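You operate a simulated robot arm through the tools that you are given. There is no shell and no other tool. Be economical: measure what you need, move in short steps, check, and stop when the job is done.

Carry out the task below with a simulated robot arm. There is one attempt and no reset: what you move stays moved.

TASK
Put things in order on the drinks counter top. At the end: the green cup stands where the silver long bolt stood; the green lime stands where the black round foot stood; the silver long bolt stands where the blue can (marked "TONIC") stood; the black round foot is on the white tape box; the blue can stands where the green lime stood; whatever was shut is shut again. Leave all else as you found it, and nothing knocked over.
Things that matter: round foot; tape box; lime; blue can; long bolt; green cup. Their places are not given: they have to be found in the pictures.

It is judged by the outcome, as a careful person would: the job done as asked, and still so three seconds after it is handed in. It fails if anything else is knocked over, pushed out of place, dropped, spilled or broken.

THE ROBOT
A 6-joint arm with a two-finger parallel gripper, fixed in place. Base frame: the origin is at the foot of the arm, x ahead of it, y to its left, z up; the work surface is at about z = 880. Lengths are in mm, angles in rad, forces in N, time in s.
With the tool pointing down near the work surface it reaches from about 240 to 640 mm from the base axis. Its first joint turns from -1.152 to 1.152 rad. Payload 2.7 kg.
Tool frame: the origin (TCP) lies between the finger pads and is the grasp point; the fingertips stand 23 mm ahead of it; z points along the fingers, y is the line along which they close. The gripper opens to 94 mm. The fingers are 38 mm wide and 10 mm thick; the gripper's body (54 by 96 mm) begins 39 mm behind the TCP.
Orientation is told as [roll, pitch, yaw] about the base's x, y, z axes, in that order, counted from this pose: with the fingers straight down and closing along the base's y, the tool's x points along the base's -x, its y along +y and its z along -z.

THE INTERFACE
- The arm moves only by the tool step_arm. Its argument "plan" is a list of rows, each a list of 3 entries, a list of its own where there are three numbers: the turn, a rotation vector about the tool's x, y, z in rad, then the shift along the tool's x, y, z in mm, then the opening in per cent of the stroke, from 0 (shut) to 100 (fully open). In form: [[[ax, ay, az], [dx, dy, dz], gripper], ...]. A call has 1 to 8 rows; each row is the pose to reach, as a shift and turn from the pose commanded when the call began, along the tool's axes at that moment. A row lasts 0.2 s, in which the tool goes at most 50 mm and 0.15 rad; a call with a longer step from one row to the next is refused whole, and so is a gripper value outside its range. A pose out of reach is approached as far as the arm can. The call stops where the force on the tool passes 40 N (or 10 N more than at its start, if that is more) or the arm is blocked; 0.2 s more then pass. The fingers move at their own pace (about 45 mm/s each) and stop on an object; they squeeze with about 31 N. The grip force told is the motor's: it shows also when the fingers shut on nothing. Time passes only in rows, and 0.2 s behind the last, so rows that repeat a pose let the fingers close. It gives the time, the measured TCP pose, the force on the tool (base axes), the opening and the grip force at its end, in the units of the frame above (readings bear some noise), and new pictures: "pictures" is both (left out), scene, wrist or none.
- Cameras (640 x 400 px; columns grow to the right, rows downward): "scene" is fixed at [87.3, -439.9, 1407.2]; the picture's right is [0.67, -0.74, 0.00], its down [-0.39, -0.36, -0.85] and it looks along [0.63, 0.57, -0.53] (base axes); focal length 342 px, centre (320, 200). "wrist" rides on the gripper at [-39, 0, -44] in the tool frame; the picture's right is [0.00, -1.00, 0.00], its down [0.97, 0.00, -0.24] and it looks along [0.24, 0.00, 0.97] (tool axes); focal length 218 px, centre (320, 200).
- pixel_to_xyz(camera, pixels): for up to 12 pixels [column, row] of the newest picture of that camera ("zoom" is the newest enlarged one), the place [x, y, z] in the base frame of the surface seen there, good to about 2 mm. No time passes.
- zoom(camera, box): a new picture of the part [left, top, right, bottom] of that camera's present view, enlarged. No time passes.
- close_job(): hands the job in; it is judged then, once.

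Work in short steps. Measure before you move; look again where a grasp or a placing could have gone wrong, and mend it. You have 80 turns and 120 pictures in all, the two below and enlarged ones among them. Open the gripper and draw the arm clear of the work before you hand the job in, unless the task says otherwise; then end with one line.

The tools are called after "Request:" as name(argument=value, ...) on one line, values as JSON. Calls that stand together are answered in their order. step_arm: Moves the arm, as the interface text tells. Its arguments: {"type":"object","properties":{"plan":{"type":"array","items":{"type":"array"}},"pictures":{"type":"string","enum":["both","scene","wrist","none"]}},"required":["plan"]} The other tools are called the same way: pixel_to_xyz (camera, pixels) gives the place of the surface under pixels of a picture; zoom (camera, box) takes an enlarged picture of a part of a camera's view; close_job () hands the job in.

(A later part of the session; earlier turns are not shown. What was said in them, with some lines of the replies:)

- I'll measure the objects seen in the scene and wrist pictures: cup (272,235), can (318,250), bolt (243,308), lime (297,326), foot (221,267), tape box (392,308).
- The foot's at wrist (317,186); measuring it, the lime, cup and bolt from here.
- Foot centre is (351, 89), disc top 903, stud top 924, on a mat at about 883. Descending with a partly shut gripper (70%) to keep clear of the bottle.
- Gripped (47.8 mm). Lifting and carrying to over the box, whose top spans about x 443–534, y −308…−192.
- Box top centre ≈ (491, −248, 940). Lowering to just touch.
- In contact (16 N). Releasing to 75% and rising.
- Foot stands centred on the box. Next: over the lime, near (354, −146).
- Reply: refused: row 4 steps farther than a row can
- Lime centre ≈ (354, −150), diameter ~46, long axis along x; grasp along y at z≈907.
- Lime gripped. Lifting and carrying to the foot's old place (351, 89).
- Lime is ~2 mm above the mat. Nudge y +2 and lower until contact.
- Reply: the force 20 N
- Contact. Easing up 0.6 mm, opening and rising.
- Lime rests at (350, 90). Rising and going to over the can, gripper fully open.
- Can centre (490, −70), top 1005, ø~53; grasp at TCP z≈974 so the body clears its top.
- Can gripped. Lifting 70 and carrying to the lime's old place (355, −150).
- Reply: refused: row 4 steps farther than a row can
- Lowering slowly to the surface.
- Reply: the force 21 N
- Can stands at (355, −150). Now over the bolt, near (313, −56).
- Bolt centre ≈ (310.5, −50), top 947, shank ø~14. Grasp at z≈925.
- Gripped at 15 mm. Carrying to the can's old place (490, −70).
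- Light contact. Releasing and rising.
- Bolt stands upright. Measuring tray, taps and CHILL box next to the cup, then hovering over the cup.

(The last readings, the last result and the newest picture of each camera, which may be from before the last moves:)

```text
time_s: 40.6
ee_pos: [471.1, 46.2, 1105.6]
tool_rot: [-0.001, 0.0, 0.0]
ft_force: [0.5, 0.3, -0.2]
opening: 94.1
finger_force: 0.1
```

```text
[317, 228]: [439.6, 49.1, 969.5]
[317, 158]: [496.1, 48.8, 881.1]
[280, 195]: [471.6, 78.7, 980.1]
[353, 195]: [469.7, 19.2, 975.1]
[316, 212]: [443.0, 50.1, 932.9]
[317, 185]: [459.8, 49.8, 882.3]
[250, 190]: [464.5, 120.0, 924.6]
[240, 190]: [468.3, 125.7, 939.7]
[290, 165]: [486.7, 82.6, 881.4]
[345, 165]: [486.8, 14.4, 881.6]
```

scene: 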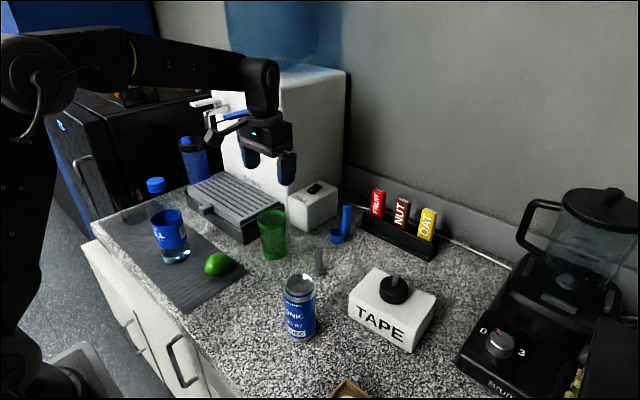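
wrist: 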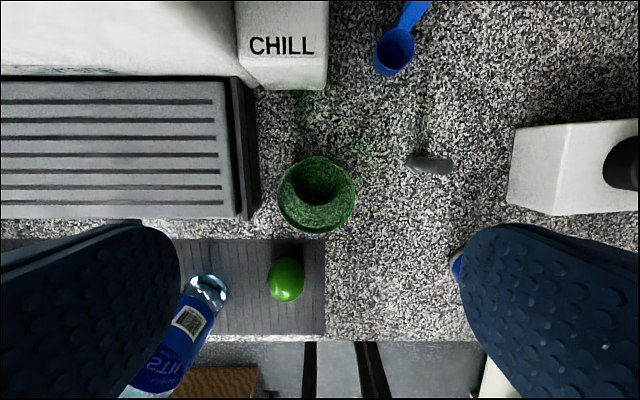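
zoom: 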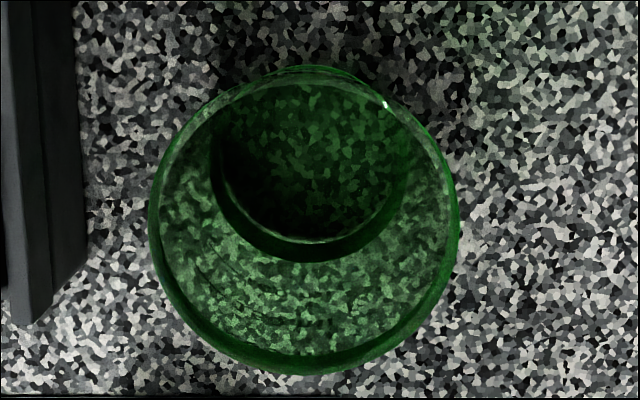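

Cup centre ≈ (469, 49), rim ø60, top ≈982; tray edge at y≈120. Descending at 90% opening to z≈952 and looking before closing.

Request:
step_arm(plan=[[[0, 0, 0], [1.5, 3, 40], 90], [[0, 0, 0], [1.5, 3, 80], 90], [[0, 0, 0], [1.5, 3, 115], 90], [[0, 0, 0], [1.5, 3, 140], 90], [[0, 0, 0], [1.5, 3, 153], 90], [[0, 0, 0], [1.5, 3, 153], 90]])

```text
time_s: 42.0
ee_pos: [469.7, 50.7, 950.3]
tool_rot: [-0.001, -0.001, 0.0]
ft_force: [0.4, -0.4, -0.1]
opening: 84.6
finger_force: 0.0
```

scene: 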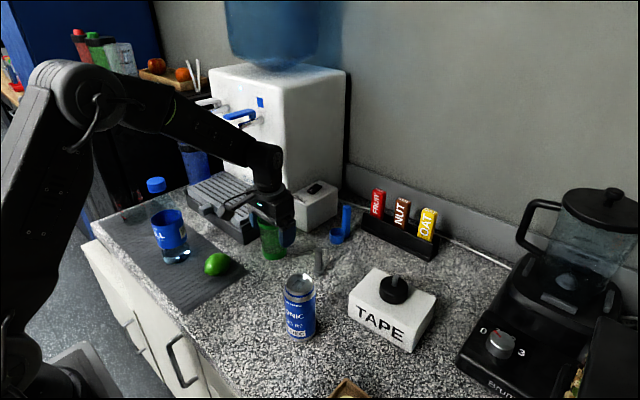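
wrist: 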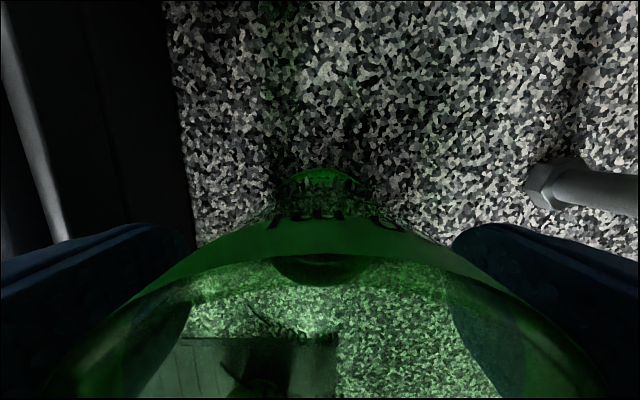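

Cup is between the fingers, clear of tray and bolt. Closing.

Request:
step_arm(plan=[[[0, 0, 0], [0, -1, 0], 75], [[0, 0, 0], [0, -1, 0], 60], [[0, 0, 0], [0, -1, 0], 50], [[0, 0, 0], [0, -1, 0], 50], [[0, 0, 0], [0, -1, 0], 50]], pictures="wrist")

```text
time_s: 43.2
ee_pos: [470.0, 49.1, 950.9]
tool_rot: [0.0, 0.001, 0.0]
ft_force: [0.6, 0.8, 0.2]
opening: 56.3
finger_force: 30.6
```

wrist: 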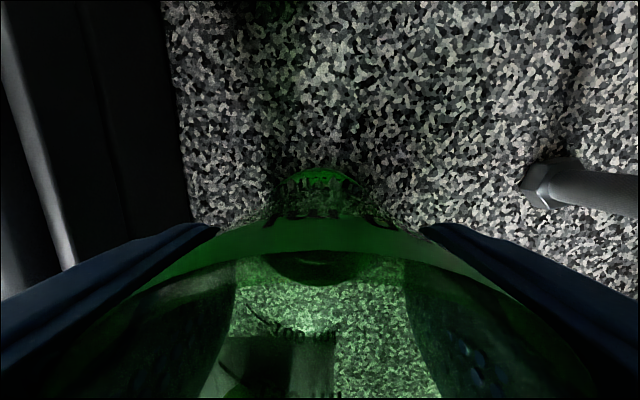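

Cup gripped. Lifting gently and carrying toward (310.5, −50).

Request:
step_arm(plan=[[[0, 0, 0], [0, 0, -15], 50], [[0, 0, 0], [0, 0, -40], 50], [[0, 0, 0], [0, 0, -65], 50], [[0, 0, 0], [10, -6, -80], 50], [[0, 0, 0], [35, -22, -80], 50], [[0, 0, 0], [63, -39, -80], 50], [[0, 0, 0], [91, -56, -80], 50], [[0, 0, 0], [115, -71, -80], 50]], pictures="none")

Request:
step_arm(plan=[[[0, 0, 0], [20, -13, 0], 50], [[0, 0, 0], [37, -23, 0], 50], [[0, 0, 0], [45, -28.5, 10], 50], [[0, 0, 0], [45, -28.5, 30], 50], [[0, 0, 0], [45, -28.5, 50], 50], [[0, 0, 0], [45, -28.5, 60], 50], [[0, 0, 0], [45, -28.5, 60], 50]])

```text
time_s: 45.0
ee_pos: [355.7, -21.8, 1031.7]
tool_rot: [0.0, 0.0, 0.0]
ft_force: [0.1, -0.4, -0.7]
opening: 56.1
finger_force: 30.6
```

```text
time_s: 46.6
ee_pos: [310.5, -49.9, 972.4]
tool_rot: [-0.001, 0.0, 0.0]
ft_force: [-0.2, -0.5, -0.5]
opening: 56.1
finger_force: 31.3
```

scene: 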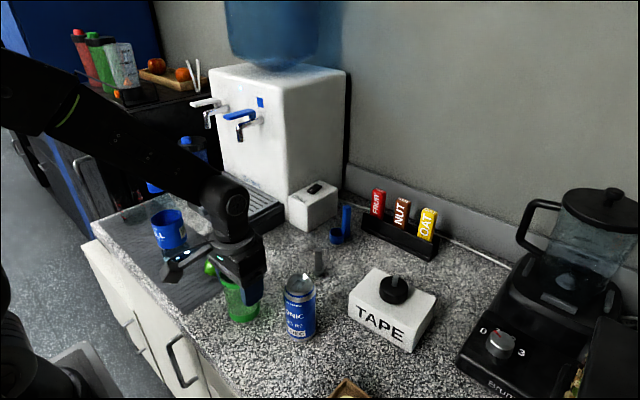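
wrist: 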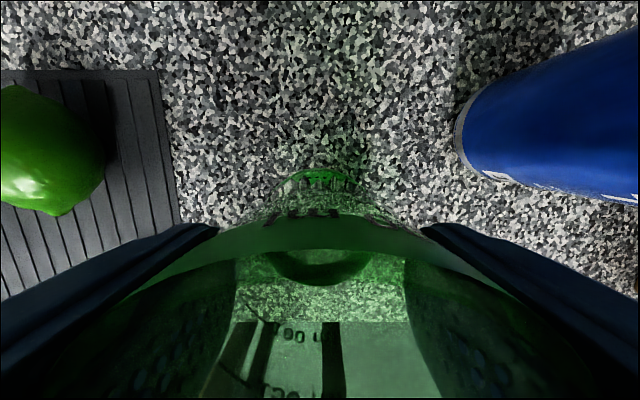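

Counter edge is far enough (x≈222). Lowering the last ~21 mm.

Request:
step_arm(plan=[[[0, 0, 0], [0, 0, 10], 50], [[0, 0, 0], [0, 0, 17], 50], [[0, 0, 0], [0, 0, 19], 50], [[0, 0, 0], [0, 0, 20], 50], [[0, 0, 0], [0, 0, 20.6], 50], [[0, 0, 0], [0, 0, 20.6], 50]], pictures="none")

```text
time_s: 48.0
ee_pos: [310.9, -51.5, 951.5]
tool_rot: [0.001, -0.001, 0.0]
ft_force: [-0.1, 0.2, 3.9]
opening: 56.2
finger_force: 30.7
```

Light contact (3.9 N). Releasing, then rising.

Request:
step_arm(plan=[[[0, 0, 0], [0, 0, 0], 65], [[0, 0, 0], [0, 0, 0], 80], [[0, 0, 0], [0, 0, 0], 85], [[0, 0, 0], [0, 0, -10], 85], [[0, 0, 0], [0, 0, -45], 85], [[0, 0, 0], [0, 0, -90], 85], [[0, 0, 0], [0, 0, -135], 85], [[0, 0, 0], [0, 0, -160], 85]])

```text
time_s: 49.8
ee_pos: [309.7, -50.6, 1111.9]
tool_rot: [-0.001, 0.001, -0.001]
ft_force: [-0.4, -0.5, 0.5]
opening: 80.0
finger_force: 0.1
```

scene: 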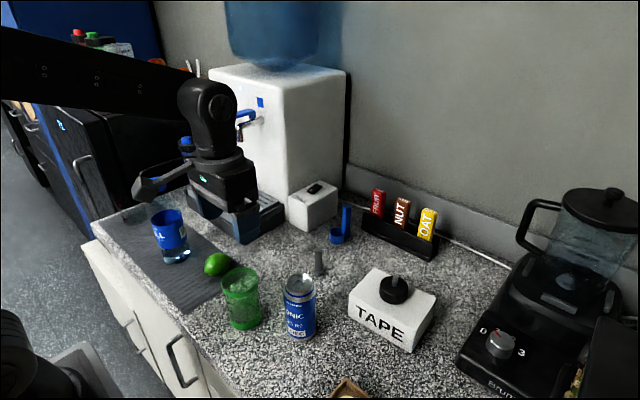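
wrist: 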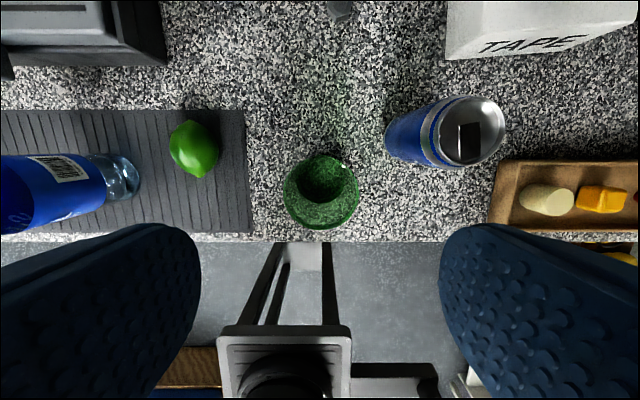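

All standing in place. Drawing the arm clear toward the start pose and taking a last look.

Request:
step_arm(plan=[[[0, 0, 0], [0, 0, -40], 90], [[0, 0, 0], [-10, -5, -60], 100], [[0, 0, 0], [-48, -24, -60], 100], [[0, 0, 0], [-86, -43, -60], 100], [[0, 0, 0], [-120, -62, -60], 100], [[0, 0, 0], [-146, -75, -60], 100], [[0, 0, 0], [-146, -75, -60], 100]])

Request:
zoom(camera="scene", box=[140, 160, 460, 360])

```text
time_s: 51.4
ee_pos: [456.3, -127.6, 1173.4]
tool_rot: [0.0, 0.0, -0.001]
ft_force: [0.1, -0.1, -0.2]
opening: 94.3
finger_force: 0.1
```

scene: 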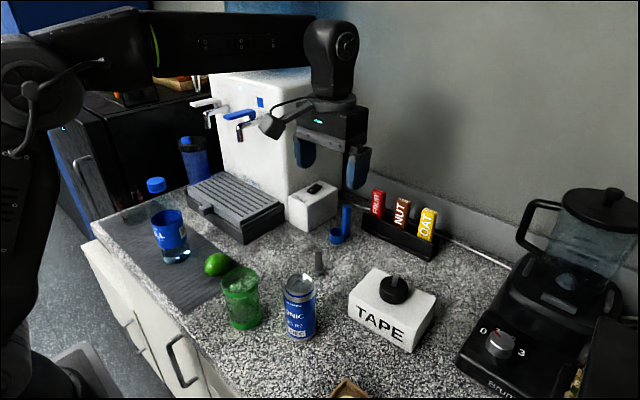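
wrist: 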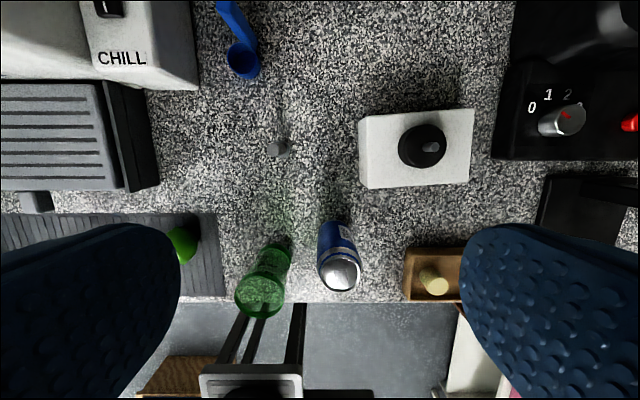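

```text
2.00 times, centred on (300, 260) of scene
```

zoom: 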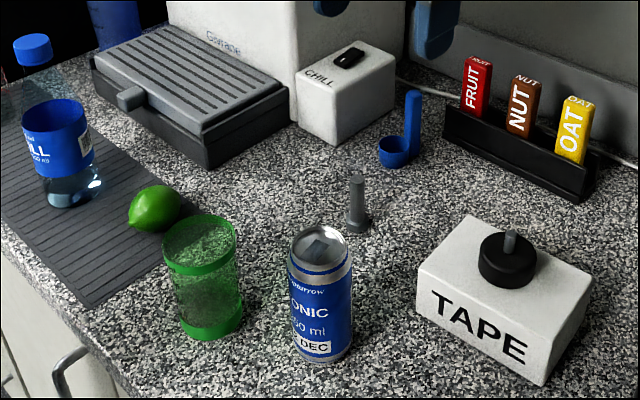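

The last pictures show every item in its new place and upright, nothing else moved, and the arm clear with the gripper open. Handing in.

Request:
close_job()

```text
The job is handed in.
```

The job is handed in: the foot is on the tape box, and the lime, can, bolt and cup stand in their asked places; nothing else was moved, and nothing was opened.
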